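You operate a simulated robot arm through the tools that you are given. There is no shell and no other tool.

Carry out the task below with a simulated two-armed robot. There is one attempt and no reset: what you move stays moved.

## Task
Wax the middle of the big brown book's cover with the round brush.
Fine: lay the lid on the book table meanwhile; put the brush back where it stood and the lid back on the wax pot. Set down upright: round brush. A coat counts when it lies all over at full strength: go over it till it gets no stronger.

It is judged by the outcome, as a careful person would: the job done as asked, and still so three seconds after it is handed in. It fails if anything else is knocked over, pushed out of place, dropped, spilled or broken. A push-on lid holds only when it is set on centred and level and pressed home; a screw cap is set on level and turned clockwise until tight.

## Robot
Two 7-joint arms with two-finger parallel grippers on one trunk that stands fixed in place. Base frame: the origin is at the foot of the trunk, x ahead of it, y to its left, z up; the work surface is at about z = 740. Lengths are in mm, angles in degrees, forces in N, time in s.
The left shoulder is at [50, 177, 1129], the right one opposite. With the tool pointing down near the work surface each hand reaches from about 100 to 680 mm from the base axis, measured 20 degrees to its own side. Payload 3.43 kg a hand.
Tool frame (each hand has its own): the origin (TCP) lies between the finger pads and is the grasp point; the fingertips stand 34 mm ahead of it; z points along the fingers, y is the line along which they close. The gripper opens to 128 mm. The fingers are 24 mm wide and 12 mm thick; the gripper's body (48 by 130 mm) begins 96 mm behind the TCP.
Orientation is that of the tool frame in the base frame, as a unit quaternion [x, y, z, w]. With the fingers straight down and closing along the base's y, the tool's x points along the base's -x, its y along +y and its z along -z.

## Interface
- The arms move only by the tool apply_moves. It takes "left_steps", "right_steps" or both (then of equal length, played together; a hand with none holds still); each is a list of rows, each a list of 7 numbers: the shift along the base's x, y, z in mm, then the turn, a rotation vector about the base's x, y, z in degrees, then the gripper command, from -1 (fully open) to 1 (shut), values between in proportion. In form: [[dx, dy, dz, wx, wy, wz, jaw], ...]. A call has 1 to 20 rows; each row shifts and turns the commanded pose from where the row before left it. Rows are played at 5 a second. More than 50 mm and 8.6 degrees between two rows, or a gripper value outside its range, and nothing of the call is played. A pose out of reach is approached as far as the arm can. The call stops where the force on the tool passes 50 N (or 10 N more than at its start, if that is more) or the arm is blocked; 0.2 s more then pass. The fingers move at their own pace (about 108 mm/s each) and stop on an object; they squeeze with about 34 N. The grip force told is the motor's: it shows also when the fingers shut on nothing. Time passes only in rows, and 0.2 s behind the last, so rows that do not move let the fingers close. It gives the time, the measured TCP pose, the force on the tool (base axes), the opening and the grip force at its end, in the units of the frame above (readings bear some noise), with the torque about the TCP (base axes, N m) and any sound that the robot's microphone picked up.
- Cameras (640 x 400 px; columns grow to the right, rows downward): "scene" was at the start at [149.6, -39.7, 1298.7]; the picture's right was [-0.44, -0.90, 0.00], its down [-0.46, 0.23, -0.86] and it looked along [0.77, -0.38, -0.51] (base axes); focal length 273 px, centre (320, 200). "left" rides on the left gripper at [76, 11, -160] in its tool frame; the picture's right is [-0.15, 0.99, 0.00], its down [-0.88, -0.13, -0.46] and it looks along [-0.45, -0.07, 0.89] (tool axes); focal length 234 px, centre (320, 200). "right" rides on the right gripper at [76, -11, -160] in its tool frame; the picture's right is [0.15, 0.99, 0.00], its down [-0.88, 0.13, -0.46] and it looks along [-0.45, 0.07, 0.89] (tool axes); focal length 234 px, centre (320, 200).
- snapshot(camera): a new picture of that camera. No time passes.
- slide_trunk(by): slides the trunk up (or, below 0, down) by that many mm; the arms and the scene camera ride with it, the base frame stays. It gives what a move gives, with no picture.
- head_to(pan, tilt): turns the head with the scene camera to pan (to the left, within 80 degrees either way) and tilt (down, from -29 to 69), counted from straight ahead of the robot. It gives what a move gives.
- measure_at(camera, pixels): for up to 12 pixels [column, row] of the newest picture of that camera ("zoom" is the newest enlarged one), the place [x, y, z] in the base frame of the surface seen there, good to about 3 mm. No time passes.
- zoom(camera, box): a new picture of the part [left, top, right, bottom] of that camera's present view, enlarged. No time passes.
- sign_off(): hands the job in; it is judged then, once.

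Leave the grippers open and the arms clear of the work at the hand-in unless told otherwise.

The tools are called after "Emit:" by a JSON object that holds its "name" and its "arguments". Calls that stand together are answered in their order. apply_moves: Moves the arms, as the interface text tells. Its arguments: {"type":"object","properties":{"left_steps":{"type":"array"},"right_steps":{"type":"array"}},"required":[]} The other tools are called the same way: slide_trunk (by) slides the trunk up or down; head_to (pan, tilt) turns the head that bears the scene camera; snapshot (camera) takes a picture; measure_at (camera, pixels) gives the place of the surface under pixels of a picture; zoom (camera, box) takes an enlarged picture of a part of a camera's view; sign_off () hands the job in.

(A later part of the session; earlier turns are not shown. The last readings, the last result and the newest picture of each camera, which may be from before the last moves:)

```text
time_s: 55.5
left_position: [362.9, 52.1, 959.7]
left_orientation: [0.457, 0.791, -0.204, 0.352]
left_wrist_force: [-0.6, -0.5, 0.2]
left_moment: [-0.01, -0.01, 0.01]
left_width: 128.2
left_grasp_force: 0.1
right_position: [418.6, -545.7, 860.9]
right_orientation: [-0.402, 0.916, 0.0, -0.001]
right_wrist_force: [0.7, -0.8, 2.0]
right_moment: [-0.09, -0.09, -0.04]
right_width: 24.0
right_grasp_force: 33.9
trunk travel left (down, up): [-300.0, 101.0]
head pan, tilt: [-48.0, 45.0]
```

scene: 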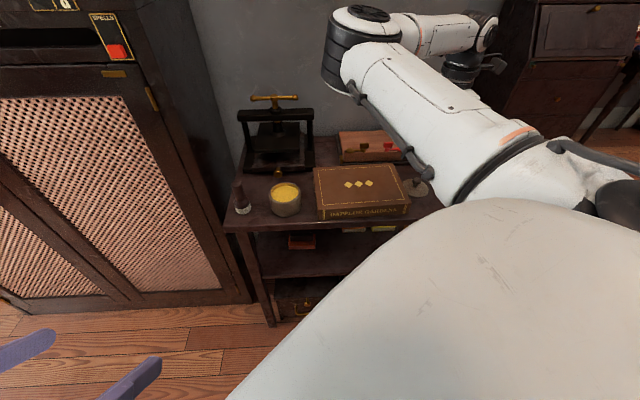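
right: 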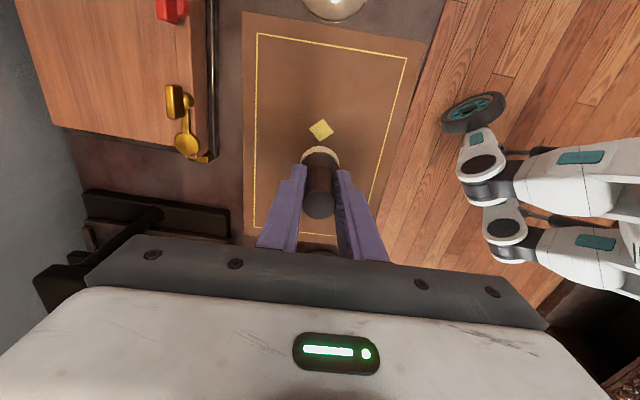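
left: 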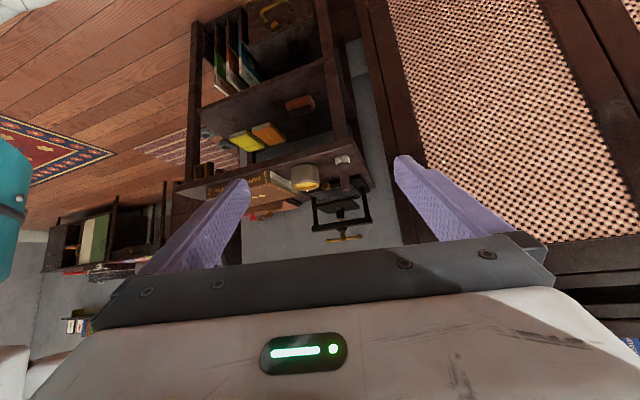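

Light contact now (2 N). Pressing 0.4 mm more and making a short back-and-forth stroke along the book's length, then checking the look and that the book hasn't shifted.

Emit:
{"name": "apply_moves", "arguments": {"right_steps": [[0, 0, -0.4, 0, 0, 0, 1], [5.4, 5.9, 0, 0, 0, 0, 1], [5.4, 5.9, 0, 0, 0, 0, 1], [-5.4, -5.9, 0, 0, 0, 0, 1], [-5.4, -5.9, 0, 0, 0, 0, 1], [-5.4, -5.9, 0, 0, 0, 0, 1], [-5.4, -5.9, 0, 0, 0, 0, 1], [5.4, 5.9, 0, 0, 0, 0, 1], [5.4, 5.9, 0, 0, 0, 0, 1]]}}

Emit:
{"name": "zoom", "arguments": {"camera": "right", "box": [220, 20, 440, 240]}}

Emit:
{"name": "zoom", "arguments": {"camera": "left", "box": [220, 140, 330, 210]}}

Emit:
{"name": "snapshot", "arguments": {"camera": "scene"}}

```text
time_s: 57.5
left_position: [360.9, 52.0, 958.8]
left_orientation: [0.455, 0.791, -0.203, 0.354]
left_wrist_force: [-1.0, -0.5, 0.0]
left_moment: [0.0, 0.0, 0.01]
left_width: 128.2
left_grasp_force: 0.1
right_position: [415.6, -546.2, 859.6]
right_orientation: [-0.401, 0.916, -0.001, -0.002]
right_wrist_force: [-2.7, -3.3, 11.3]
right_moment: [-0.2, 0.15, 0.02]
right_width: 23.6
right_grasp_force: 33.7
trunk travel left (down, up): [-300.0, 101.0]
head pan, tilt: [-48.0, 45.0]
```

```text
1.82 times, centred on (330, 130) of right
```

zoom: 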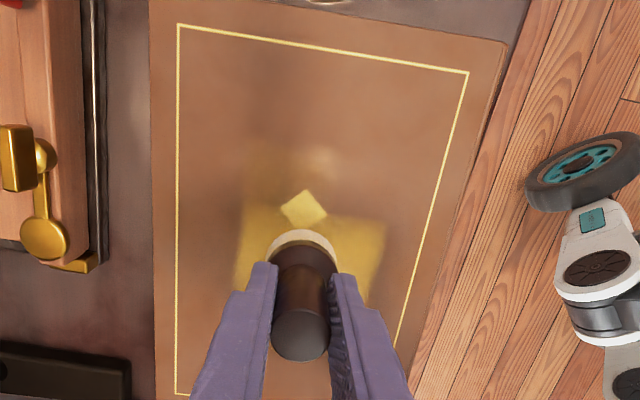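

```text
5.71 times, centred on (275, 175) of left
```

zoom: 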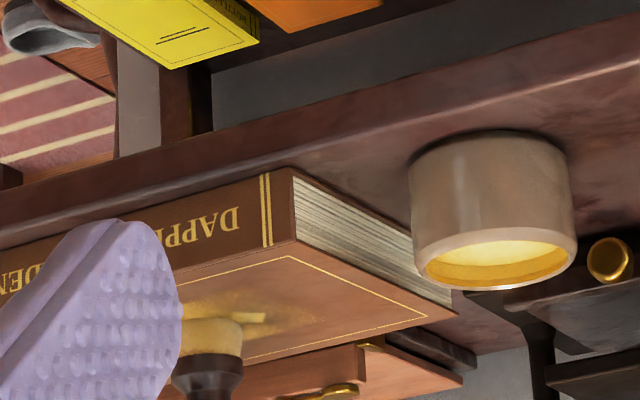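

```text
taken
```

scene: 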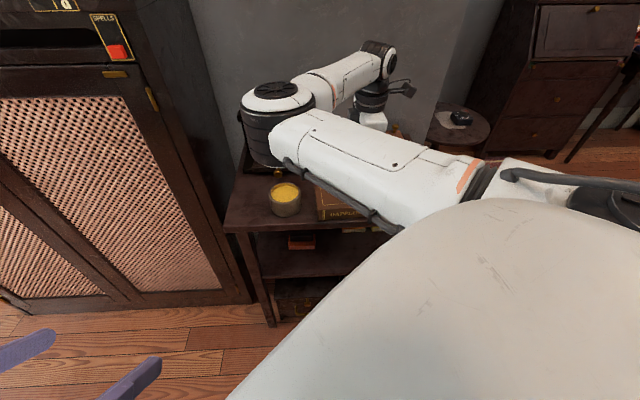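

A golden coat shows around the brush. Force 11 N – I'll lift off and shift aside a bit to see the shape of the coated patch.

Emit:
{"name": "apply_moves", "arguments": {"right_steps": [[0, 0, 5, 0, 0, 0, 1], [8, 9, 15, 0, 0, 0, 1], [20, 22, 20, 0, 0, 0, 1], [20, 22, 10, 0, 0, 0, 1], [20, 22, 0, 0, 0, 0, 1], [0, 0, 0, 0, 0, 0, 1]]}}

Emit:
{"name": "zoom", "arguments": {"camera": "right", "box": [220, 0, 420, 200]}}

Emit:
{"name": "zoom", "arguments": {"camera": "left", "box": [220, 140, 330, 210]}}

```text
time_s: 59.0
left_position: [361.8, 52.6, 958.9]
left_orientation: [0.456, 0.791, -0.203, 0.354]
left_wrist_force: [-0.3, -0.4, 1.0]
left_moment: [0.0, -0.03, 0.02]
left_width: 127.9
left_grasp_force: 0.1
right_position: [485.6, -470.6, 909.3]
right_orientation: [-0.402, 0.916, 0.0, 0.0]
right_wrist_force: [-0.1, -0.2, 0.0]
right_moment: [-0.02, 0.03, 0.01]
right_width: 23.9
right_grasp_force: 33.5
trunk travel left (down, up): [-300.0, 101.0]
head pan, tilt: [-48.0, 45.0]
```

```text
2.00 times, centred on (320, 100) of right
```

zoom: 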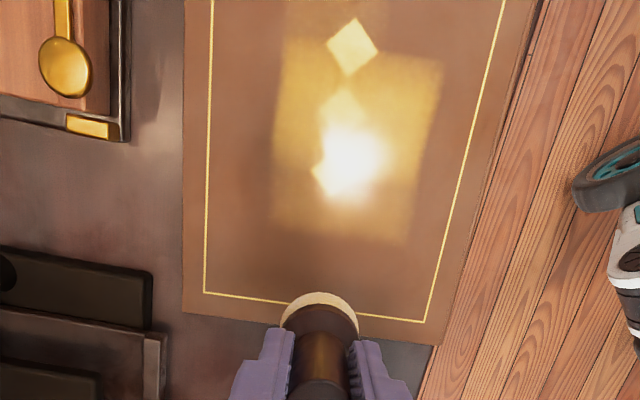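

```text
5.71 times, centred on (275, 175) of left
```

zoom: 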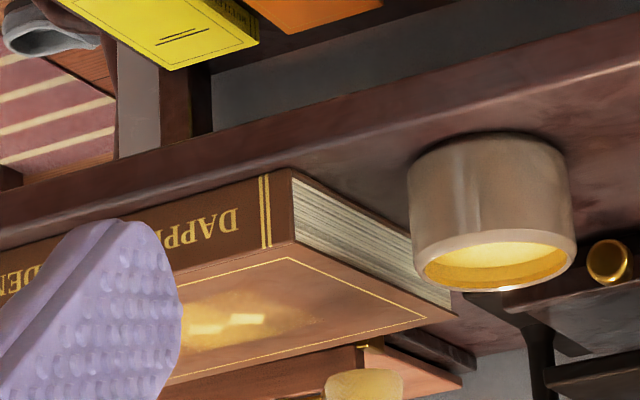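

The coat shows as a roughly rectangular golden patch around the diamonds, with glare in the middle. Measuring its edges.

Emit:
{"name": "measure_at", "arguments": {"camera": "zoom", "pixels": [[280, 70], [440, 62], [272, 218], [405, 240], [285, 15], [420, 150], [275, 150], [340, 240], [205, 290], [425, 320], [350, 45], [340, 105]]}}

```text
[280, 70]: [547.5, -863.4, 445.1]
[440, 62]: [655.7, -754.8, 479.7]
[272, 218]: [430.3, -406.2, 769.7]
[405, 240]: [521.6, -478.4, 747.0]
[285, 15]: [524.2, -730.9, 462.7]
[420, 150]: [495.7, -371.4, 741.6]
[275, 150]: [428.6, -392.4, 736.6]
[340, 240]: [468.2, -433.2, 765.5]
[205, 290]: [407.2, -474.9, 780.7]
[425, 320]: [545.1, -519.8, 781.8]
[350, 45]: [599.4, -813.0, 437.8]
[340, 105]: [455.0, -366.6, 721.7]
```

Those were read on the left picture (my order slip). Retaking the right zoom and measuring there.

Emit:
{"name": "zoom", "arguments": {"camera": "right", "box": [220, 0, 420, 200]}}

Emit:
{"name": "measure_at", "arguments": {"camera": "zoom", "pixels": [[280, 70], [440, 62], [272, 218], [405, 240], [285, 15], [420, 150], [275, 150], [340, 240], [205, 290], [425, 320], [350, 45], [340, 105]]}}

Emit:
{"name": "snapshot", "arguments": {"camera": "right"}}

```text
2.00 times, centred on (320, 100) of right
```

zoom: 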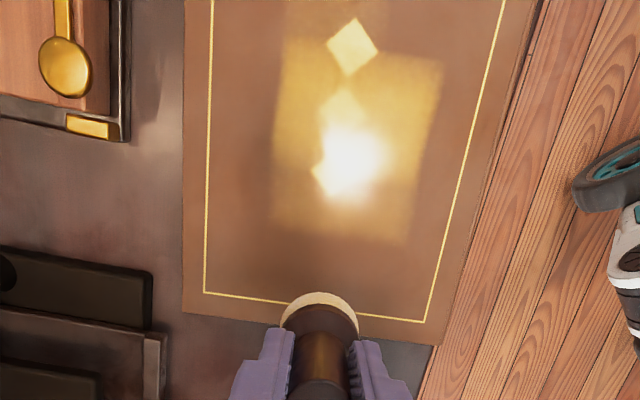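

```text
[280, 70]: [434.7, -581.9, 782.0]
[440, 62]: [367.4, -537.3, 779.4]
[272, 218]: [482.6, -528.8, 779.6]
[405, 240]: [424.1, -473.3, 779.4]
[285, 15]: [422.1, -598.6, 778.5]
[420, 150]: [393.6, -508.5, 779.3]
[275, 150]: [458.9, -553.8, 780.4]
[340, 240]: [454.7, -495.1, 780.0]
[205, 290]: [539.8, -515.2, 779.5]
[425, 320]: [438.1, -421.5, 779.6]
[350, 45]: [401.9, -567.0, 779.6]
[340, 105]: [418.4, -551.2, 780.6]
```

```text
taken
```

right: 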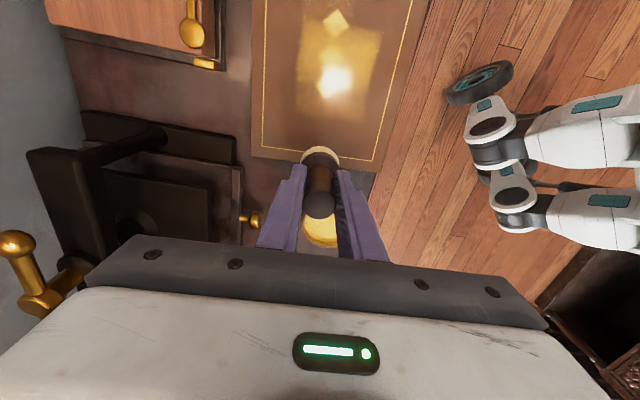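

Checking the same patch from the scene camera for a view without glare.

Emit:
{"name": "snapshot", "arguments": {"camera": "scene"}}

Emit:
{"name": "zoom", "arguments": {"camera": "left", "box": [200, 160, 300, 220]}}

```text
taken
```

scene: 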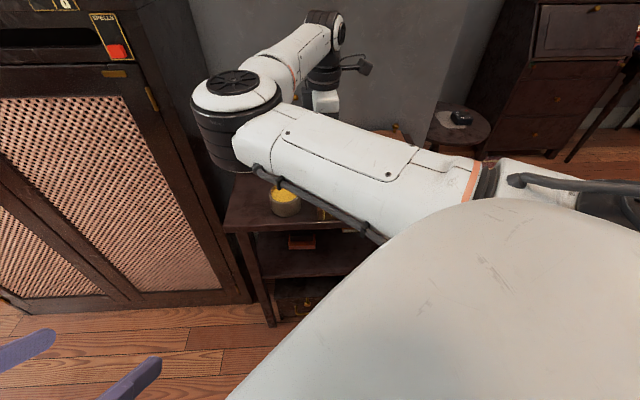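

```text
6.40 times, centred on (250, 190) of left
```

zoom: 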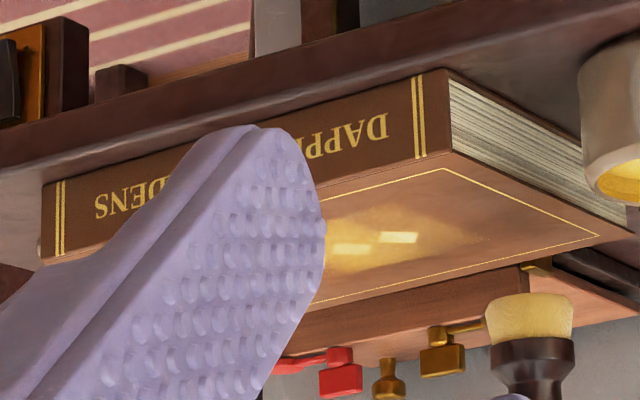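

The left finger blocks part of the book. I'll yaw the left hand slightly (−8°) so the book shows between its fingers.

Emit:
{"name": "apply_moves", "arguments": {"left_steps": [[0, 0, 0, 0, 0, -4, -1], [0, 0, 0, 0, 0, -4, -1], [0, 0, 0, 0, 0, -4, -1], [0, 0, 0, 0, 0, 0, -1]]}}

Emit:
{"name": "snapshot", "arguments": {"camera": "left"}}

Emit:
{"name": "zoom", "arguments": {"camera": "left", "box": [230, 140, 390, 240]}}

```text
time_s: 60.0
left_position: [353.3, 40.2, 959.6]
left_orientation: [0.536, 0.739, -0.236, 0.333]
left_wrist_force: [0.3, 0.4, -0.8]
left_moment: [0.0, 0.01, 0.0]
left_width: 128.2
left_grasp_force: 0.0
left hand out of reach, approached as far as the arm can: row 3
right_position: [485.6, -472.0, 908.5]
right_orientation: [-0.402, 0.916, 0.001, -0.001]
right_wrist_force: [-0.1, -0.2, -0.1]
right_moment: [-0.03, 0.02, -0.01]
right_width: 24.4
right_grasp_force: 33.6
trunk travel left (down, up): [-300.0, 101.0]
head pan, tilt: [-48.0, 45.0]
```

```text
taken
```

left: 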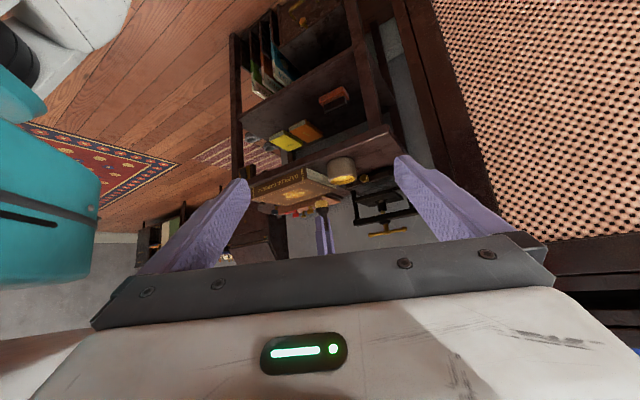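

```text
4.00 times, centred on (310, 190) of left
```

zoom: 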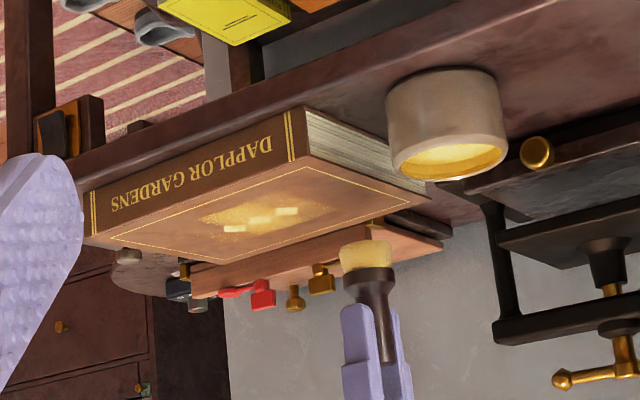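

Now the left camera sees the whole cover, pot and brush. Zooming on the cover.

Emit:
{"name": "zoom", "arguments": {"camera": "left", "box": [250, 178, 350, 210]}}

```text
6.40 times, centred on (300, 194) of left
```

zoom: 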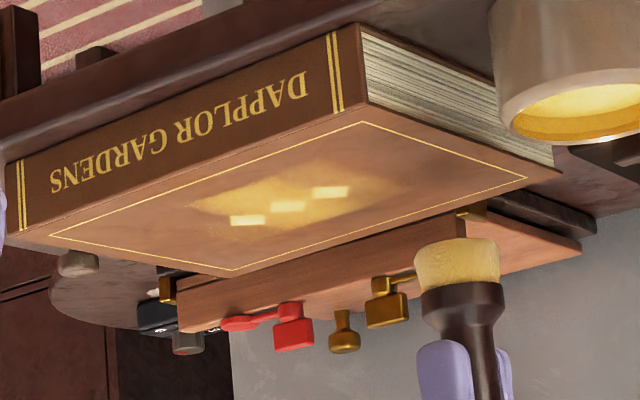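

Measuring the edges of the visible coat from this view.

Emit:
{"name": "measure_at", "arguments": {"camera": "zoom", "pixels": [[192, 206], [240, 228], [270, 170], [345, 165], [402, 186], [345, 207], [300, 225], [288, 207], [330, 192], [248, 220], [362, 122], [527, 178]]}}

```text
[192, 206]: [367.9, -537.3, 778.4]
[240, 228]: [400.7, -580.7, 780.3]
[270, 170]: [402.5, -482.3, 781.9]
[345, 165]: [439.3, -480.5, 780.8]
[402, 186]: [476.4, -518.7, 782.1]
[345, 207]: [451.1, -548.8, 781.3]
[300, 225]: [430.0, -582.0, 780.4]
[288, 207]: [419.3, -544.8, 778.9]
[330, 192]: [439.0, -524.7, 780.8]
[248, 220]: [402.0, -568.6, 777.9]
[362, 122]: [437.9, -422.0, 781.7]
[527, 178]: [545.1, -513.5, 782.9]
```

Mapping this to the cover: the coat zone looks like a rectangle about ±57 mm along and ±40 mm across the centre, weaker at the right-end side. I'll do full serpentine strokes over that zone. First, go to the start corner and touch down lightly.

Emit:
{"name": "apply_moves", "arguments": {"right_steps": [[-19.5, -7.6, 0, 0, 0, 0, 1], [-19.5, -7.6, 0, 0, 0, 0, 1], [-19.5, -7.7, 0, 0, 0, 0, 1], [0, 0, -18, 0, 0, 0, 1], [0, 0, -15, 0, 0, 0, 1], [0, 0, -10, 0, 0, 0, 1], [0, 0, -4, 0, 0, 0, 1], [0, 0, -1.8, 0, 0, 0, 1], [0, 0, 0, 0, 0, 0, 1]]}}

```text
time_s: 62.0
left_position: [353.2, 39.0, 960.6]
left_orientation: [0.537, 0.739, -0.236, 0.332]
left_wrist_force: [0.1, 0.1, 0.6]
left_moment: [0.02, 0.01, 0.01]
left_width: 127.9
left_grasp_force: 0.1
right_position: [428.1, -492.3, 859.2]
right_orientation: [-0.401, 0.916, 0.001, -0.002]
right_wrist_force: [0.6, -0.1, 0.0]
right_moment: [0.0, 0.01, 0.02]
right_width: 24.0
right_grasp_force: 34.3
trunk travel left (down, up): [-300.0, 101.0]
head pan, tilt: [-48.0, 45.0]
```

Not in contact yet here. Lowering 0.5 mm at a time.

Emit:
{"name": "apply_moves", "arguments": {"right_steps": [[0, 0, -0.5, 0, 0, 0, 1], [0, 0, 0, 0, 0, 0, 1]]}}

Emit:
{"name": "apply_moves", "arguments": {"right_steps": [[0, 0, -0.5, 0, 0, 0, 1], [0, 0, 0, 0, 0, 0, 1]]}}

```text
time_s: 62.5
left_position: [354.9, 40.3, 960.4]
left_orientation: [0.536, 0.739, -0.236, 0.332]
left_wrist_force: [-0.3, 0.1, -0.7]
left_moment: [-0.02, 0.02, -0.01]
left_width: 128.1
left_grasp_force: 0.1
right_position: [427.3, -492.5, 860.2]
right_orientation: [-0.402, 0.916, 0.001, -0.001]
right_wrist_force: [-0.1, 0.0, 3.0]
right_moment: [0.03, -0.04, 0.04]
right_width: 23.9
right_grasp_force: 34.3
trunk travel left (down, up): [-300.0, 101.0]
head pan, tilt: [-48.0, 45.0]
```

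```text
time_s: 63.1
left_position: [352.7, 38.1, 960.2]
left_orientation: [0.536, 0.739, -0.235, 0.333]
left_wrist_force: [0.0, 0.6, -0.3]
left_moment: [0.02, -0.01, 0.0]
left_width: 128.2
left_grasp_force: 0.1
right_position: [427.9, -492.6, 859.2]
right_orientation: [-0.402, 0.916, 0.001, -0.001]
right_wrist_force: [0.4, 0.5, 4.1]
right_moment: [0.05, -0.03, 0.01]
right_width: 23.6
right_grasp_force: 33.9
trunk travel left (down, up): [-300.0, 101.0]
head pan, tilt: [-48.0, 45.0]
```

Contact at ~4 N. Now the serpentine: three lengthwise strokes across the middle zone.

Emit:
{"name": "apply_moves", "arguments": {"right_steps": [[-12.1, -13.3, 0, 0, 0, 0, 1], [-12.1, -13.3, 0, 0, 0, 0, 1], [-12.1, -13.3, 0, 0, 0, 0, 1], [-12.1, -13.3, 0, 0, 0, 0, 1], [-12.1, -13.3, 0, 0, 0, 0, 1], [10.4, -9.4, 0, 0, 0, 0, 1], [10.4, -9.4, 0, 0, 0, 0, 1], [12.1, 13.3, 0, 0, 0, 0, 1], [12.1, 13.3, 0, 0, 0, 0, 1], [12.1, 13.3, 0, 0, 0, 0, 1], [12.1, 13.3, 0, 0, 0, 0, 1], [12.1, 13.3, 0, 0, 0, 0, 1], [10.4, -9.4, 0, 0, 0, 0, 1], [10.4, -9.4, 0, 0, 0, 0, 1], [-12.1, -13.3, 0, 0, 0, 0, 1], [-12.1, -13.3, 0, 0, 0, 0, 1], [-12.1, -13.3, 0, 0, 0, 0, 1], [-12.1, -13.3, 0, 0, 0, 0, 1], [-12.1, -13.3, 0, 0, 0, 0, 1], [0, 0, 0, 0, 0, 0, 1]]}}

Emit:
{"name": "zoom", "arguments": {"camera": "left", "box": [250, 178, 350, 210]}}

```text
time_s: 67.3
left_position: [352.6, 40.8, 958.7]
left_orientation: [0.537, 0.739, -0.236, 0.332]
left_wrist_force: [0.2, -0.7, 0.2]
left_moment: [0.0, 0.0, -0.02]
left_width: 128.1
left_grasp_force: 0.1
right_position: [408.4, -596.6, 859.7]
right_orientation: [-0.401, 0.916, 0.001, -0.002]
right_wrist_force: [1.9, 2.0, 3.8]
right_moment: [0.13, -0.11, 0.02]
right_width: 23.9
right_grasp_force: 33.7
trunk travel left (down, up): [-300.0, 101.0]
head pan, tilt: [-48.0, 45.0]
```

```text
6.40 times, centred on (300, 194) of left
```

zoom: 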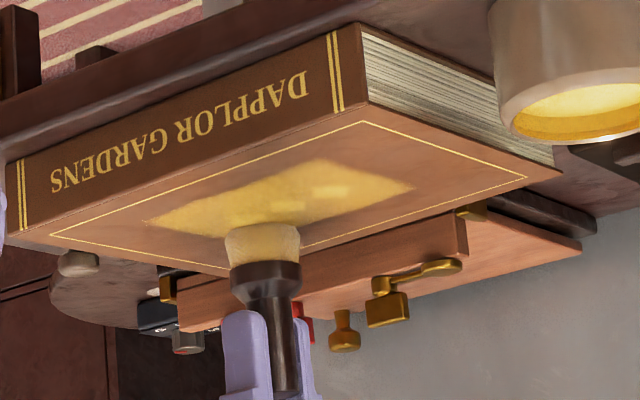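

The coat now fills a clear rectangle around the diamonds. I'll go back over it in reverse order, then inspect strength.

Emit:
{"name": "apply_moves", "arguments": {"right_steps": [[12.1, 13.3, 0, 0, 0, 0, 1], [12.1, 13.3, 0, 0, 0, 0, 1], [12.1, 13.3, 0, 0, 0, 0, 1], [12.1, 13.3, 0, 0, 0, 0, 1], [12.1, 13.3, 0, 0, 0, 0, 1], [-10.4, 9.4, 0, 0, 0, 0, 1], [-10.4, 9.4, 0, 0, 0, 0, 1], [-12.1, -13.3, 0, 0, 0, 0, 1], [-12.1, -13.3, 0, 0, 0, 0, 1], [-12.1, -13.3, 0, 0, 0, 0, 1], [-12.1, -13.3, 0, 0, 0, 0, 1], [-12.1, -13.3, 0, 0, 0, 0, 1], [-10.4, 9.4, 0, 0, 0, 0, 1], [-10.4, 9.4, 0, 0, 0, 0, 1], [12.1, 13.3, 0, 0, 0, 0, 1], [12.1, 13.3, 0, 0, 0, 0, 1], [12.1, 13.3, 0, 0, 0, 0, 1], [12.1, 13.3, 0, 0, 0, 0, 1], [12.1, 13.3, 0, 0, 0, 0, 1], [0, 0, 0, 0, 0, 0, 1]]}}

Emit:
{"name": "zoom", "arguments": {"camera": "left", "box": [250, 178, 350, 210]}}

```text
time_s: 71.5
left_position: [353.1, 40.9, 960.4]
left_orientation: [0.537, 0.739, -0.236, 0.332]
left_wrist_force: [0.5, -0.2, -0.4]
left_moment: [0.03, 0.01, -0.02]
left_width: 127.9
left_grasp_force: 0.0
right_position: [426.5, -490.5, 860.3]
right_orientation: [-0.402, 0.916, 0.001, -0.001]
right_wrist_force: [-1.0, 0.5, 1.7]
right_moment: [-0.04, 0.03, 0.01]
right_width: 23.9
right_grasp_force: 34.2
trunk travel left (down, up): [-300.0, 101.0]
head pan, tilt: [-48.0, 45.0]
```

```text
6.40 times, centred on (300, 194) of left
```

zoom: 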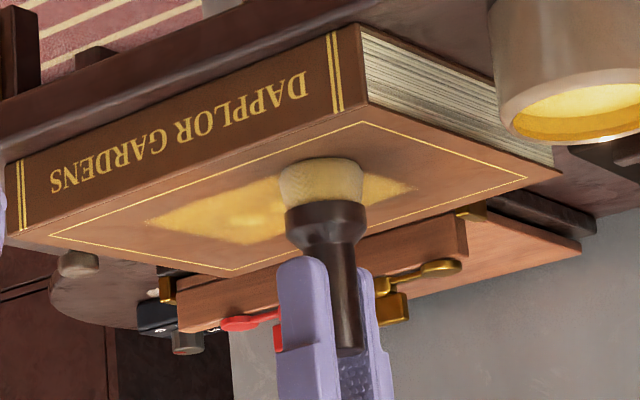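

The bristles have turned paler, so the wax load is used up. Lifting off and looking at the coat from above before reloading.

Emit:
{"name": "apply_moves", "arguments": {"right_steps": [[0, 0, 5, 0, 0, 0, 1], [0, 0, 15, 0, 0, 0, 1], [19.5, 7.6, 15, 0, 0, 0, 1], [19.5, 7.6, 13, 0, 0, 0, 1], [19.5, 7.7, 0, 0, 0, 0, 1], [0, 0, 0, 0, 0, 0, 1]]}}

Emit:
{"name": "zoom", "arguments": {"camera": "left", "box": [250, 178, 350, 210]}}

Emit:
{"name": "zoom", "arguments": {"camera": "right", "box": [220, 0, 420, 200]}}

```text
time_s: 73.0
left_position: [354.7, 39.6, 961.3]
left_orientation: [0.537, 0.739, -0.235, 0.332]
left_wrist_force: [0.4, -0.2, 0.7]
left_moment: [-0.02, 0.01, 0.02]
left_width: 128.1
left_grasp_force: 0.0
right_position: [488.3, -471.5, 907.7]
right_orientation: [-0.401, 0.916, 0.001, -0.002]
right_wrist_force: [0.1, -0.4, 0.3]
right_moment: [0.04, 0.03, -0.02]
right_width: 24.0
right_grasp_force: 34.4
trunk travel left (down, up): [-300.0, 101.0]
head pan, tilt: [-48.0, 45.0]
```

```text
6.40 times, centred on (300, 194) of left
```

zoom: 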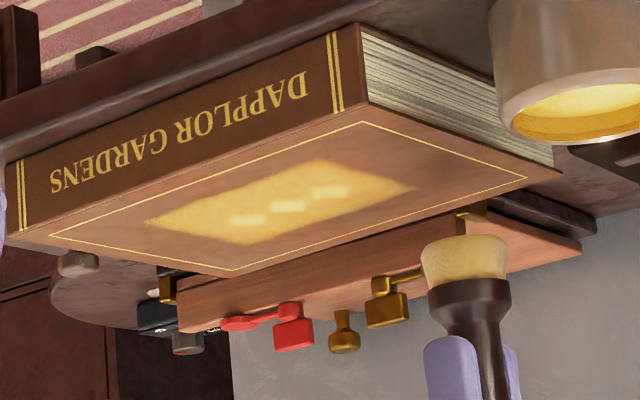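

```text
2.00 times, centred on (320, 100) of right
```

zoom: 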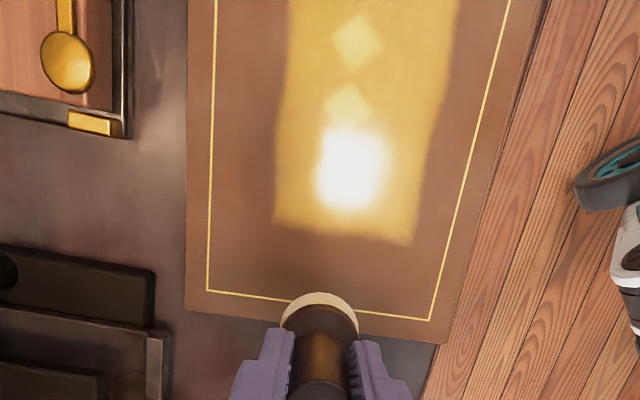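

The rectangle is covered; edges are a bit faint. Zooming closer on the patch to gauge evenness.

Emit:
{"name": "zoom", "arguments": {"camera": "left", "box": [268, 184, 320, 210]}}

Emit:
{"name": "measure_at", "arguments": {"camera": "zoom", "pixels": [[145, 255], [395, 135], [575, 195], [335, 330], [90, 235], [320, 240]]}}

```text
12.31 times, centred on (294, 197) of left
```

zoom: 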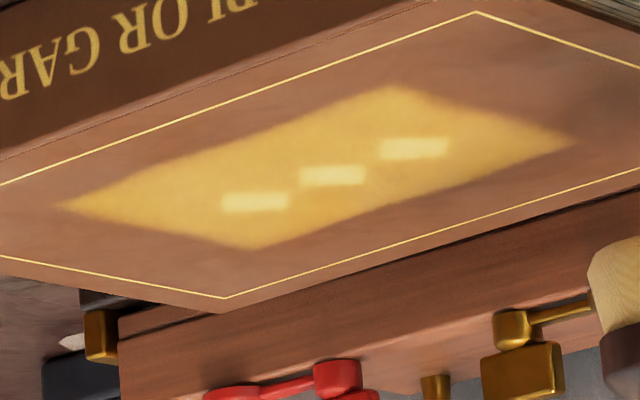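

```text
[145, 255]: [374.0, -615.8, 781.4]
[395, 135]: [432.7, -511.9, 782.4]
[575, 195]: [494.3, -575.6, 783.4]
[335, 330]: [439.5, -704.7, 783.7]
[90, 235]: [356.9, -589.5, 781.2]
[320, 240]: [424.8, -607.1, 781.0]
```

Now reading the rectangle's real corners (60,205), (395,87), (575,138), (258,248).

Emit:
{"name": "measure_at", "arguments": {"camera": "zoom", "pixels": [[62, 205], [395, 88], [573, 138], [258, 247], [332, 175], [220, 297], [476, 14]]}}

```text
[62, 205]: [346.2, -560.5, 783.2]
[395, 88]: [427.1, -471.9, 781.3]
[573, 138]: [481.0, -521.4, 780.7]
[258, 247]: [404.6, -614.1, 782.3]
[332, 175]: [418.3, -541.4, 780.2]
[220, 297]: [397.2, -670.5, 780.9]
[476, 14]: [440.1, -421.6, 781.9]
```

Zone is about 120×77 mm centred on the book – my strokes (±45 × ±28 plus the brush's 21 mm radius) cover it. Going back to the pot to reload.

Emit:
{"name": "apply_moves", "arguments": {"right_steps": [[10, 22, 0, 0, 0, 0, 1], [11, 24, 0, 0, 0, 0, 1], [11, 24, 0, 0, 0, 0, 1], [10.3, 21.5, 0, 0, 0, 0, 1], [0, 0, 0, 0, 0, 0, 1]]}}

Emit:
{"name": "zoom", "arguments": {"camera": "right", "box": [240, 80, 400, 240]}}

Emit:
{"name": "zoom", "arguments": {"camera": "left", "box": [290, 160, 390, 220]}}

```text
time_s: 74.2
left_position: [353.1, 39.4, 959.4]
left_orientation: [0.536, 0.739, -0.236, 0.333]
left_wrist_force: [-0.2, -0.2, 0.8]
left_moment: [-0.02, 0.01, -0.01]
left_width: 128.1
left_grasp_force: 0.1
right_position: [531.2, -380.1, 906.5]
right_orientation: [-0.402, 0.916, 0.001, -0.002]
right_wrist_force: [1.0, -0.9, -0.1]
right_moment: [0.01, 0.04, -0.01]
right_width: 23.9
right_grasp_force: 33.9
trunk travel left (down, up): [-300.0, 101.0]
head pan, tilt: [-48.0, 45.0]
```

```text
2.50 times, centred on (320, 160) of right
```

zoom: 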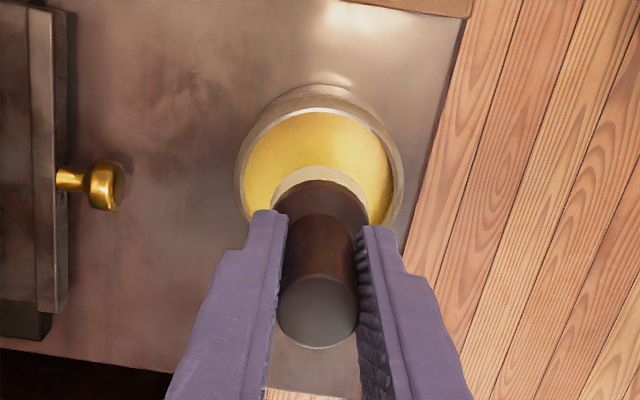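

```text
6.40 times, centred on (340, 190) of left
```

zoom: 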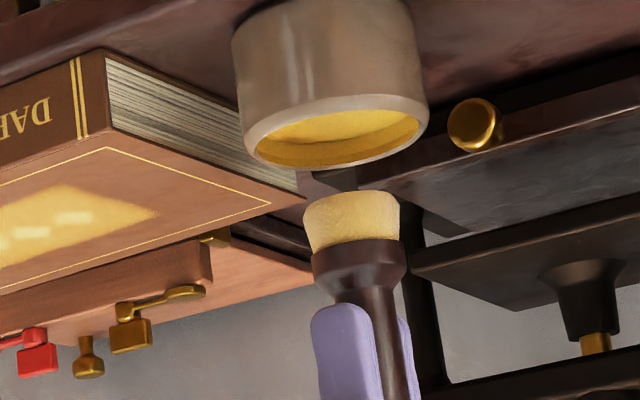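

Aligned as before. Dipping: down 40, then 3.5 mm to a light contact, and dabbing around.

Emit:
{"name": "apply_moves", "arguments": {"right_steps": [[0, 0, -12, 0, 0, 0, 1], [-0.5, -0.5, -12, 0, 0, 0, 1], [0, 0, -10, 0, 0, 0, 1], [0, 0, -5, 0, 0, 0, 1], [0, 0, -2.5, 0, 0, 0, 1], [0, 0, -1.2, 0, 0, 0, 1], [2, 2, 0, 0, 0, 0, 1], [-2, 2, 0, 0, 0, 0, 1], [-2, -2, 0, 0, 0, 0, 1], [-1, -3, 0, 0, 0, 0, 1], [3, -1, 0, 0, 0, 0, 1], [2, 2, 0, 0, 0, 0, 1], [-2, 0, 0, 0, 0, 0, 1], [0, 0, 0, 0, 0, 0, 1]]}}

```text
time_s: 77.2
left_position: [353.7, 40.6, 959.9]
left_orientation: [0.537, 0.739, -0.236, 0.332]
left_wrist_force: [0.8, -0.1, -0.3]
left_moment: [0.01, 0.02, -0.03]
left_width: 127.9
left_grasp_force: 0.0
right_position: [527.9, -378.6, 864.7]
right_orientation: [-0.401, 0.916, 0.0, -0.001]
right_wrist_force: [1.5, 0.6, 3.6]
right_moment: [-0.04, -0.19, 0.0]
right_width: 24.0
right_grasp_force: 34.4
trunk travel left (down, up): [-300.0, 101.0]
head pan, tilt: [-48.0, 45.0]
```

Contact at 3.6 N. Pressing a touch more with a second small dab, then lifting out to check the bristles.

Emit:
{"name": "apply_moves", "arguments": {"right_steps": [[0, 0, -0.7, 0, 0, 0, 1], [2, 1, 0, 0, 0, 0, 1], [-1, 2, 0, 0, 0, 0, 1], [-2, -2, 0, 0, 0, 0, 1], [1, -1, 0, 0, 0, 0, 1], [0, 0, 3, 0, 0, 0, 1], [0, 0, 8, 0, 0, 0, 1], [0, 0, 12, 0, 0, 0, 1], [0, 0, 12, 0, 0, 0, 1], [0, 0, 8, 0, 0, 0, 1], [0, 0, 0, 0, 0, 0, 1]]}}

Emit:
{"name": "zoom", "arguments": {"camera": "left", "box": [290, 160, 390, 220]}}

```text
time_s: 79.5
left_position: [353.7, 40.5, 959.4]
left_orientation: [0.536, 0.739, -0.236, 0.333]
left_wrist_force: [0.4, -0.4, -1.0]
left_moment: [0.02, -0.02, -0.02]
left_width: 128.2
left_grasp_force: 0.0
right_position: [528.4, -379.5, 906.8]
right_orientation: [-0.403, 0.915, 0.001, -0.001]
right_wrist_force: [0.0, 0.1, -0.7]
right_moment: [0.01, 0.02, 0.02]
right_width: 24.0
right_grasp_force: 33.5
trunk travel left (down, up): [-300.0, 101.0]
head pan, tilt: [-48.0, 45.0]
```

```text
6.40 times, centred on (340, 190) of left
```

zoom: 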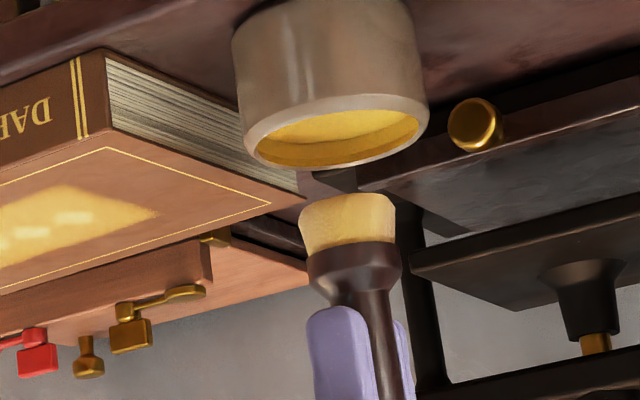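

Loaded again. Returning to the starting corner over the cover and touching down.

Emit:
{"name": "apply_moves", "arguments": {"right_steps": [[-10, -11, 0, 0, 0, 0, 1], [-18.3, -20.2, 0, 0, 0, 0, 1], [-18.3, -20.2, 0, 0, 0, 0, 1], [-18.3, -20.2, 0, 0, 0, 0, 1], [-18.3, -20.2, 0, 0, 0, 0, 1], [-18.3, -20.4, 0, 0, 0, 0, 1], [0, 0, -18, 0, 0, 0, 1], [0, 0, -14, 0, 0, 0, 1], [0, 0, -9, 0, 0, 0, 1], [0, 0, -4, 0, 0, 0, 1], [0, 0, -2.2, 0, 0, 0, 1], [0, 0, 0, 0, 0, 0, 1]]}}

```text
time_s: 82.2
left_position: [353.5, 39.7, 959.9]
left_orientation: [0.536, 0.74, -0.235, 0.332]
left_wrist_force: [-0.3, -0.3, 0.3]
left_moment: [-0.01, 0.03, -0.01]
left_width: 127.9
left_grasp_force: 0.0
right_position: [426.0, -491.4, 860.3]
right_orientation: [-0.401, 0.916, -0.001, -0.002]
right_wrist_force: [-1.6, -1.2, 5.2]
right_moment: [-0.07, 0.07, 0.01]
right_width: 23.9
right_grasp_force: 34.3
trunk travel left (down, up): [-300.0, 101.0]
head pan, tilt: [-48.0, 45.0]
```

Contact at 5 N. Second coat: lengthwise serpentine.

Emit:
{"name": "apply_moves", "arguments": {"right_steps": [[-12.1, -13.3, 0, 0, 0, 0, 1], [-12.1, -13.3, 0, 0, 0, 0, 1], [-12.1, -13.3, 0, 0, 0, 0, 1], [-12.1, -13.3, 0, 0, 0, 0, 1], [-12.1, -13.3, 0, 0, 0, 0, 1], [10.4, -9.4, 0, 0, 0, 0, 1], [10.4, -9.4, 0, 0, 0, 0, 1], [12.1, 13.3, 0, 0, 0, 0, 1], [12.1, 13.3, 0, 0, 0, 0, 1], [12.1, 13.3, 0, 0, 0, 0, 1], [12.1, 13.3, 0, 0, 0, 0, 1], [12.1, 13.3, 0, 0, 0, 0, 1], [10.4, -9.4, 0, 0, 0, 0, 1], [10.4, -9.4, 0, 0, 0, 0, 1], [-12.1, -13.3, 0, 0, 0, 0, 1], [-12.1, -13.3, 0, 0, 0, 0, 1], [-12.1, -13.3, 0, 0, 0, 0, 1], [-12.1, -13.3, 0, 0, 0, 0, 1], [-12.1, -13.3, 0, 0, 0, 0, 1], [0, 0, 0, 0, 0, 0, 1]]}}

Emit:
{"name": "zoom", "arguments": {"camera": "left", "box": [268, 184, 320, 210]}}

```text
time_s: 86.3
left_position: [353.6, 41.2, 959.9]
left_orientation: [0.537, 0.739, -0.236, 0.333]
left_wrist_force: [-0.3, 1.0, 0.1]
left_moment: [0.03, 0.01, 0.01]
left_width: 128.0
left_grasp_force: 0.1
right_position: [405.3, -595.9, 859.5]
right_orientation: [-0.402, 0.916, 0.0, -0.002]
right_wrist_force: [2.7, 2.5, 8.3]
right_moment: [0.16, -0.18, 0.02]
right_width: 24.0
right_grasp_force: 34.4
trunk travel left (down, up): [-300.0, 101.0]
head pan, tilt: [-48.0, 45.0]
```

```text
12.31 times, centred on (294, 197) of left
```

zoom: 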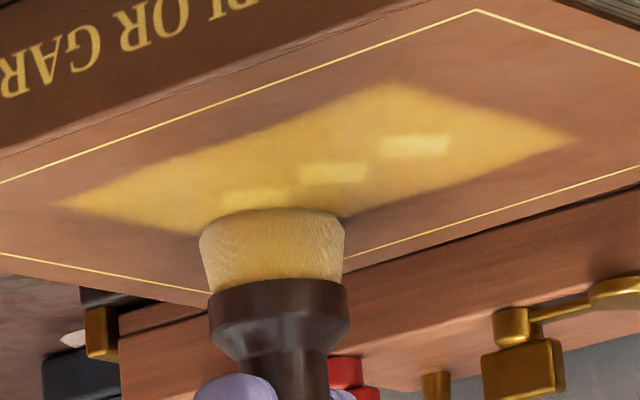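

Coat is getting richer. Reversing with four lengthwise lines spaced closer together.

Emit:
{"name": "apply_moves", "arguments": {"right_steps": [[15.1, 16.7, 0, 0, 0, 0, 1], [15.1, 16.7, 0, 0, 0, 0, 1], [15.1, 16.7, 0, 0, 0, 0, 1], [15.1, 16.7, 0, 0, 0, 0, 1], [-13.8, 12.5, 0, 0, 0, 0, 1], [-15.1, -16.7, 0, 0, 0, 0, 1], [-15.1, -16.7, 0, 0, 0, 0, 1], [-15.1, -16.7, 0, 0, 0, 0, 1], [-15.1, -16.7, 0, 0, 0, 0, 1], [-13.8, 12.5, 0, 0, 0, 0, 1], [15.1, 16.7, 0, 0, 0, 0, 1], [15.1, 16.7, 0, 0, 0, 0, 1], [15.1, 16.7, 0, 0, 0, 0, 1], [15.1, 16.7, 0, 0, 0, 0, 1], [-13.8, 12.5, 0, 0, 0, 0, 1], [-15.1, -16.7, 0, 0, 0, 0, 1], [-15.1, -16.7, 0, 0, 0, 0, 1], [-15.1, -16.7, 0, 0, 0, 0, 1], [-15.1, -16.7, 0, 0, 0, 0, 1], [0, 0, 0, 0, 0, 0, 1]]}}

Emit:
{"name": "zoom", "arguments": {"camera": "left", "box": [268, 184, 320, 210]}}

```text
time_s: 90.5
left_position: [353.3, 40.0, 960.7]
left_orientation: [0.537, 0.739, -0.236, 0.332]
left_wrist_force: [-0.3, 0.8, 0.0]
left_moment: [0.01, -0.02, -0.03]
left_width: 128.0
left_grasp_force: 0.0
right_position: [366.4, -557.6, 860.8]
right_orientation: [-0.402, 0.916, 0.001, -0.001]
right_wrist_force: [-0.5, -0.1, 0.2]
right_moment: [0.02, 0.01, -0.01]
right_width: 24.0
right_grasp_force: 33.8
trunk travel left (down, up): [-300.0, 101.0]
head pan, tilt: [-48.0, 45.0]
```

```text
12.31 times, centred on (294, 197) of left
```

zoom: 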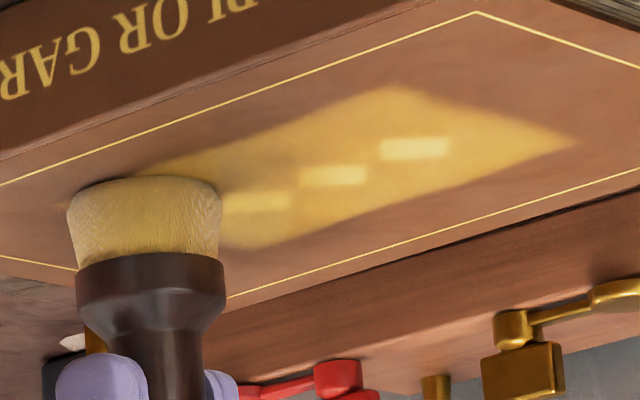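

The bristles are paling and contact is light here (0.2 N). Lowering 0.8 mm for this nearer side and going over its edge line again.

Emit:
{"name": "apply_moves", "arguments": {"right_steps": [[0, 0, -0.5, 0, 0, 0, 1], [0, 0, -0.4, 0, 0, 0, 1], [0, 0, 0, 0, 0, 0, 1]]}}

```text
time_s: 91.3
left_position: [354.2, 40.2, 960.2]
left_orientation: [0.536, 0.739, -0.236, 0.333]
left_wrist_force: [-0.2, 0.2, -0.4]
left_moment: [0.01, -0.03, 0.02]
left_width: 128.3
left_grasp_force: 0.0
right_position: [366.0, -559.0, 860.2]
right_orientation: [-0.402, 0.916, 0.001, -0.001]
right_wrist_force: [-0.4, 0.9, 0.8]
right_moment: [-0.01, 0.02, -0.02]
right_width: 23.9
right_grasp_force: 33.7
trunk travel left (down, up): [-300.0, 101.0]
head pan, tilt: [-48.0, 45.0]
```

Emit:
{"name": "apply_moves", "arguments": {"right_steps": [[0, 0, -0.6, 0, 0, 0, 1], [0, 0, 0, 0, 0, 0, 1]]}}

Emit:
{"name": "zoom", "arguments": {"camera": "left", "box": [250, 178, 350, 210]}}

```text
time_s: 92.0
left_position: [353.3, 40.4, 960.1]
left_orientation: [0.536, 0.739, -0.236, 0.333]
left_wrist_force: [-0.8, 1.2, -0.1]
left_moment: [0.0, 0.01, 0.03]
left_width: 128.2
left_grasp_force: 0.0
right_position: [367.0, -558.2, 860.6]
right_orientation: [-0.402, 0.916, 0.0, -0.001]
right_wrist_force: [1.8, -0.3, 5.5]
right_moment: [-0.07, -0.13, 0.0]
right_width: 23.9
right_grasp_force: 33.6
trunk travel left (down, up): [-300.0, 101.0]
head pan, tilt: [-48.0, 45.0]
```

```text
6.40 times, centred on (300, 194) of left
```

zoom: 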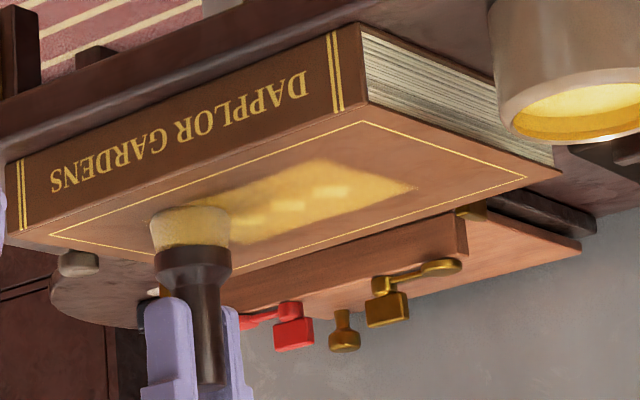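

5.5 N now. One stroke along the near edge, then lift and reload.

Emit:
{"name": "apply_moves", "arguments": {"right_steps": [[12.1, 13.3, 0, 0, 0, 0, 1], [12.1, 13.3, 0, 0, 0, 0, 1], [12.1, 13.3, 0, 0, 0, 0, 1], [12.1, 13.3, 0, 0, 0, 0, 1], [12.1, 13.3, 0, 0, 0, 0, 1], [0, 0, 5, 0, 0, 0, 1], [0, 0, 15, 0, 0, 0, 1], [19.5, 7.6, 15, 0, 0, 0, 1], [19.5, 7.6, 14, 0, 0, 0, 1], [19.5, 7.7, 0, 0, 0, 0, 1], [0, 0, 0, 0, 0, 0, 1]]}}

Emit:
{"name": "zoom", "arguments": {"camera": "left", "box": [268, 184, 320, 210]}}

Emit:
{"name": "zoom", "arguments": {"camera": "right", "box": [220, 0, 420, 200]}}

```text
time_s: 94.3
left_position: [353.9, 41.1, 960.5]
left_orientation: [0.536, 0.739, -0.236, 0.332]
left_wrist_force: [-0.2, -0.9, 0.0]
left_moment: [-0.01, 0.01, -0.02]
left_width: 128.3
left_grasp_force: 0.1
right_position: [485.4, -467.6, 907.7]
right_orientation: [-0.402, 0.916, 0.001, -0.001]
right_wrist_force: [0.2, 0.0, -0.3]
right_moment: [0.03, 0.02, 0.04]
right_width: 24.0
right_grasp_force: 34.5
trunk travel left (down, up): [-300.0, 101.0]
head pan, tilt: [-48.0, 45.0]
```

```text
12.31 times, centred on (294, 197) of left
```

zoom: 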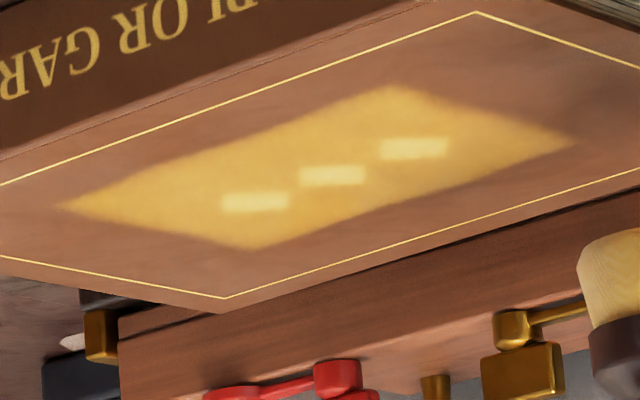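

```text
2.00 times, centred on (320, 100) of right
```

zoom: 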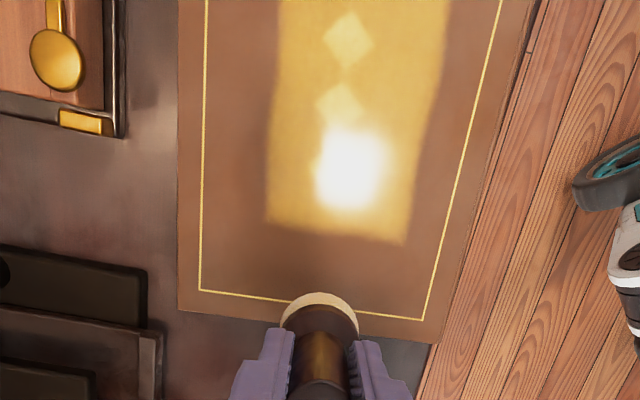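

Coat looks even over the whole rectangle. To be sure it's at full strength I'll reload and do another full round, then compare.

Emit:
{"name": "apply_moves", "arguments": {"right_steps": [[10.5, 22, 0, 0, 0, 0, 1], [11, 23, 0, 0, 0, 0, 1], [11, 23, 0, 0, 0, 0, 1], [10.3, 21.4, 0, 0, 0, 0, 1], [0, 0, -10, 0, 0, 0, 1], [0, 0, -12, 0, 0, 0, 1], [0, 0, -10, 0, 0, 0, 1], [0, 0, -5, 0, 0, 0, 1], [0, 0, -2.5, 0, 0, 0, 1], [0, 0, -2.5, 0, 0, 0, 1], [0, 0, 0, 0, 0, 0, 1]]}}

Emit:
{"name": "zoom", "arguments": {"camera": "right", "box": [240, 80, 400, 240]}}

```text
time_s: 96.8
left_position: [354.0, 40.2, 960.5]
left_orientation: [0.537, 0.738, -0.237, 0.332]
left_wrist_force: [-0.3, 0.1, 0.6]
left_moment: [-0.01, -0.01, -0.01]
left_width: 127.8
left_grasp_force: 0.0
right_position: [527.6, -379.7, 864.2]
right_orientation: [-0.401, 0.916, 0.0, -0.003]
right_wrist_force: [0.0, 0.2, -1.5]
right_moment: [0.01, 0.0, 0.01]
right_width: 24.0
right_grasp_force: 34.3
trunk travel left (down, up): [-300.0, 101.0]
head pan, tilt: [-48.0, 45.0]
```

```text
2.50 times, centred on (320, 160) of right
```

zoom: 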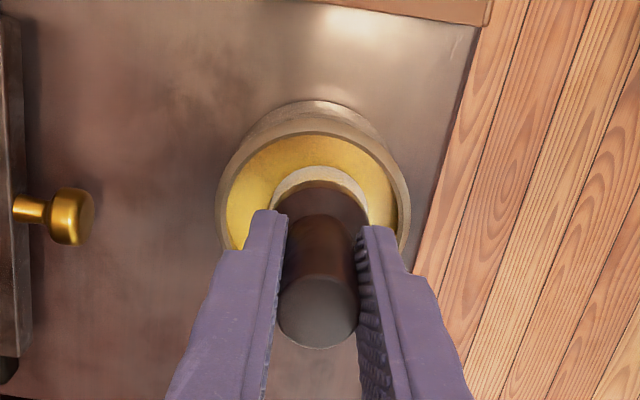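

Brush inside the pot, just above the wax. Pressing gently and dabbing.

Emit:
{"name": "apply_moves", "arguments": {"right_steps": [[1.5, -1.3, -0.8, 0, 0, 0, 1], [0, 0, -0.8, 0, 0, 0, 1], [2, 2, 0, 0, 0, 0, 1], [-2, 2, 0, 0, 0, 0, 1], [-2, -2, -0.3, 0, 0, 0, 1], [-1, -3, 0, 0, 0, 0, 1], [3, -1, 0, 0, 0, 0, 1], [2, 2, 0, 0, 0, 0, 1], [-2, 0, 0, 0, 0, 0, 1], [0, 0, 0, 0, 0, 0, 1]]}}

```text
time_s: 99.0
left_position: [352.9, 39.5, 960.9]
left_orientation: [0.537, 0.739, -0.235, 0.333]
left_wrist_force: [-0.2, 0.0, 0.0]
left_moment: [0.01, -0.02, 0.01]
left_width: 128.2
left_grasp_force: 0.0
right_position: [529.9, -380.1, 863.9]
right_orientation: [-0.402, 0.915, 0.0, 0.0]
right_wrist_force: [2.3, 0.5, 6.2]
right_moment: [-0.03, -0.22, 0.01]
right_width: 23.7
right_grasp_force: 34.1
trunk travel left (down, up): [-300.0, 101.0]
head pan, tilt: [-48.0, 45.0]
```

6 N contact and dabbed. Lifting out and checking the bristles.

Emit:
{"name": "apply_moves", "arguments": {"right_steps": [[0, 0, 3, 0, 0, 0, 1], [0, 0, 8, 0, 0, 0, 1], [0, 0, 12, 0, 0, 0, 1], [0, 0, 12, 0, 0, 0, 1], [0, 0, 8, 0, 0, 0, 1], [0, 0, 0, 0, 0, 0, 1]]}}

Emit:
{"name": "zoom", "arguments": {"camera": "left", "box": [290, 160, 390, 220]}}

```text
time_s: 100.3
left_position: [353.1, 39.5, 961.6]
left_orientation: [0.536, 0.739, -0.236, 0.333]
left_wrist_force: [-0.4, -0.9, 0.6]
left_moment: [0.01, 0.02, -0.01]
left_width: 127.9
left_grasp_force: 0.0
right_position: [528.0, -381.3, 907.0]
right_orientation: [-0.403, 0.915, 0.0, -0.002]
right_wrist_force: [-0.6, -0.8, -0.8]
right_moment: [0.02, 0.0, -0.01]
right_width: 24.1
right_grasp_force: 33.9
trunk travel left (down, up): [-300.0, 101.0]
head pan, tilt: [-48.0, 45.0]
```

```text
6.40 times, centred on (340, 190) of left
```

zoom: 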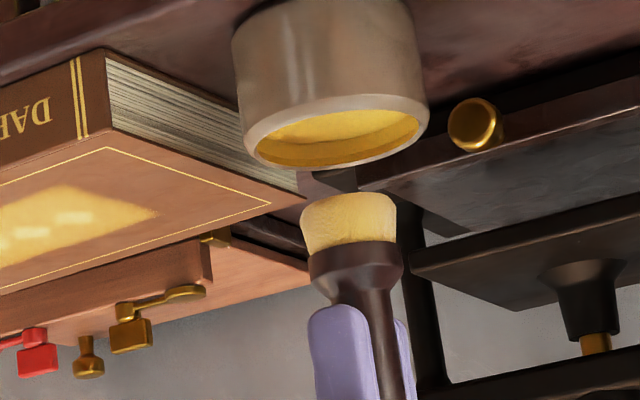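

Loaded. Back to the cover's start corner, touching down.

Emit:
{"name": "apply_moves", "arguments": {"right_steps": [[-10.5, -11, 0, 0, 0, 0, 1], [-18.4, -20, 0, 0, 0, 0, 1], [-18.4, -20, 0, 0, 0, 0, 1], [-18.4, -20, 0, 0, 0, 0, 1], [-18.4, -20, 0, 0, 0, 0, 1], [-18.4, -20, 0, 0, 0, 0, 1], [0, 0, -18, 0, 0, 0, 1], [0, 0, -14, 0, 0, 0, 1], [0, 0, -9, 0, 0, 0, 1], [0, 0, -4, 0, 0, 0, 1], [0, 0, -1.8, 0, 0, 0, 1], [0, 0, 0, 0, 0, 0, 1]]}}

```text
time_s: 103.0
left_position: [353.1, 39.3, 960.6]
left_orientation: [0.536, 0.739, -0.236, 0.333]
left_wrist_force: [-0.1, 0.2, -0.7]
left_moment: [0.03, -0.06, -0.01]
left_width: 128.1
left_grasp_force: 0.1
right_position: [425.9, -488.8, 861.1]
right_orientation: [-0.402, 0.915, 0.0, -0.001]
right_wrist_force: [1.3, 0.8, 5.6]
right_moment: [0.08, -0.01, 0.03]
right_width: 24.0
right_grasp_force: 34.3
trunk travel left (down, up): [-300.0, 101.0]
head pan, tilt: [-48.0, 45.0]
```

5.6 N contact. Third round: crosswise strokes stepping along the length.

Emit:
{"name": "apply_moves", "arguments": {"right_steps": [[13.8, -12.5, 0, 0, 0, 0, 1], [13.8, -12.5, 0, 0, 0, 0, 1], [13.8, -12.5, 0, 0, 0, 0, 1], [-15.1, -16.7, 0, 0, 0, 0, 1], [-13.8, 12.5, 0, 0, 0, 0, 1], [-13.8, 12.5, 0, 0, 0, 0, 1], [-13.8, 12.5, 0, 0, 0, 0, 1], [-15.1, -16.7, 0, 0, 0, 0, 1], [13.8, -12.5, 0, 0, 0, 0, 1], [13.8, -12.5, 0, 0, 0, 0, 1], [13.8, -12.5, 0, 0, 0, 0, 1], [-15.1, -16.7, 0, 0, 0, 0, 1], [-13.8, 12.5, -0.3, 0, 0, 0, 1], [-13.8, 12.5, 0, 0, 0, 0, 1], [-13.8, 12.5, -0.3, 0, 0, 0, 1], [-15.1, -16.7, -0.2, 0, 0, 0, 1], [13.8, -12.5, 0, 0, 0, 0, 1], [13.8, -12.5, 0.2, 0, 0, 0, 1], [13.8, -12.5, 0.2, 0, 0, 0, 1], [0, 0, 0, 0, 0, 0, 1]]}}

Emit:
{"name": "zoom", "arguments": {"camera": "left", "box": [268, 184, 320, 210]}}

```text
time_s: 107.2
left_position: [353.5, 40.0, 960.3]
left_orientation: [0.537, 0.739, -0.235, 0.333]
left_wrist_force: [-0.6, 1.2, -0.4]
left_moment: [0.0, 0.01, -0.01]
left_width: 127.8
left_grasp_force: 0.0
right_position: [407.8, -595.3, 859.6]
right_orientation: [-0.401, 0.916, 0.0, -0.001]
right_wrist_force: [-2.6, 1.4, 6.8]
right_moment: [0.16, 0.06, 0.04]
right_width: 23.9
right_grasp_force: 34.3
trunk travel left (down, up): [-300.0, 101.0]
head pan, tilt: [-48.0, 45.0]
```

```text
12.31 times, centred on (294, 197) of left
```

zoom: 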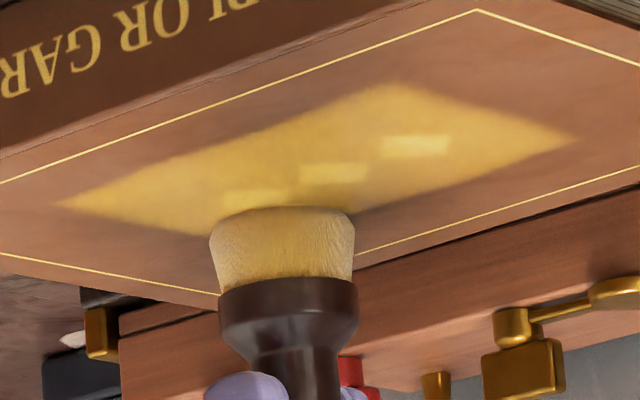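

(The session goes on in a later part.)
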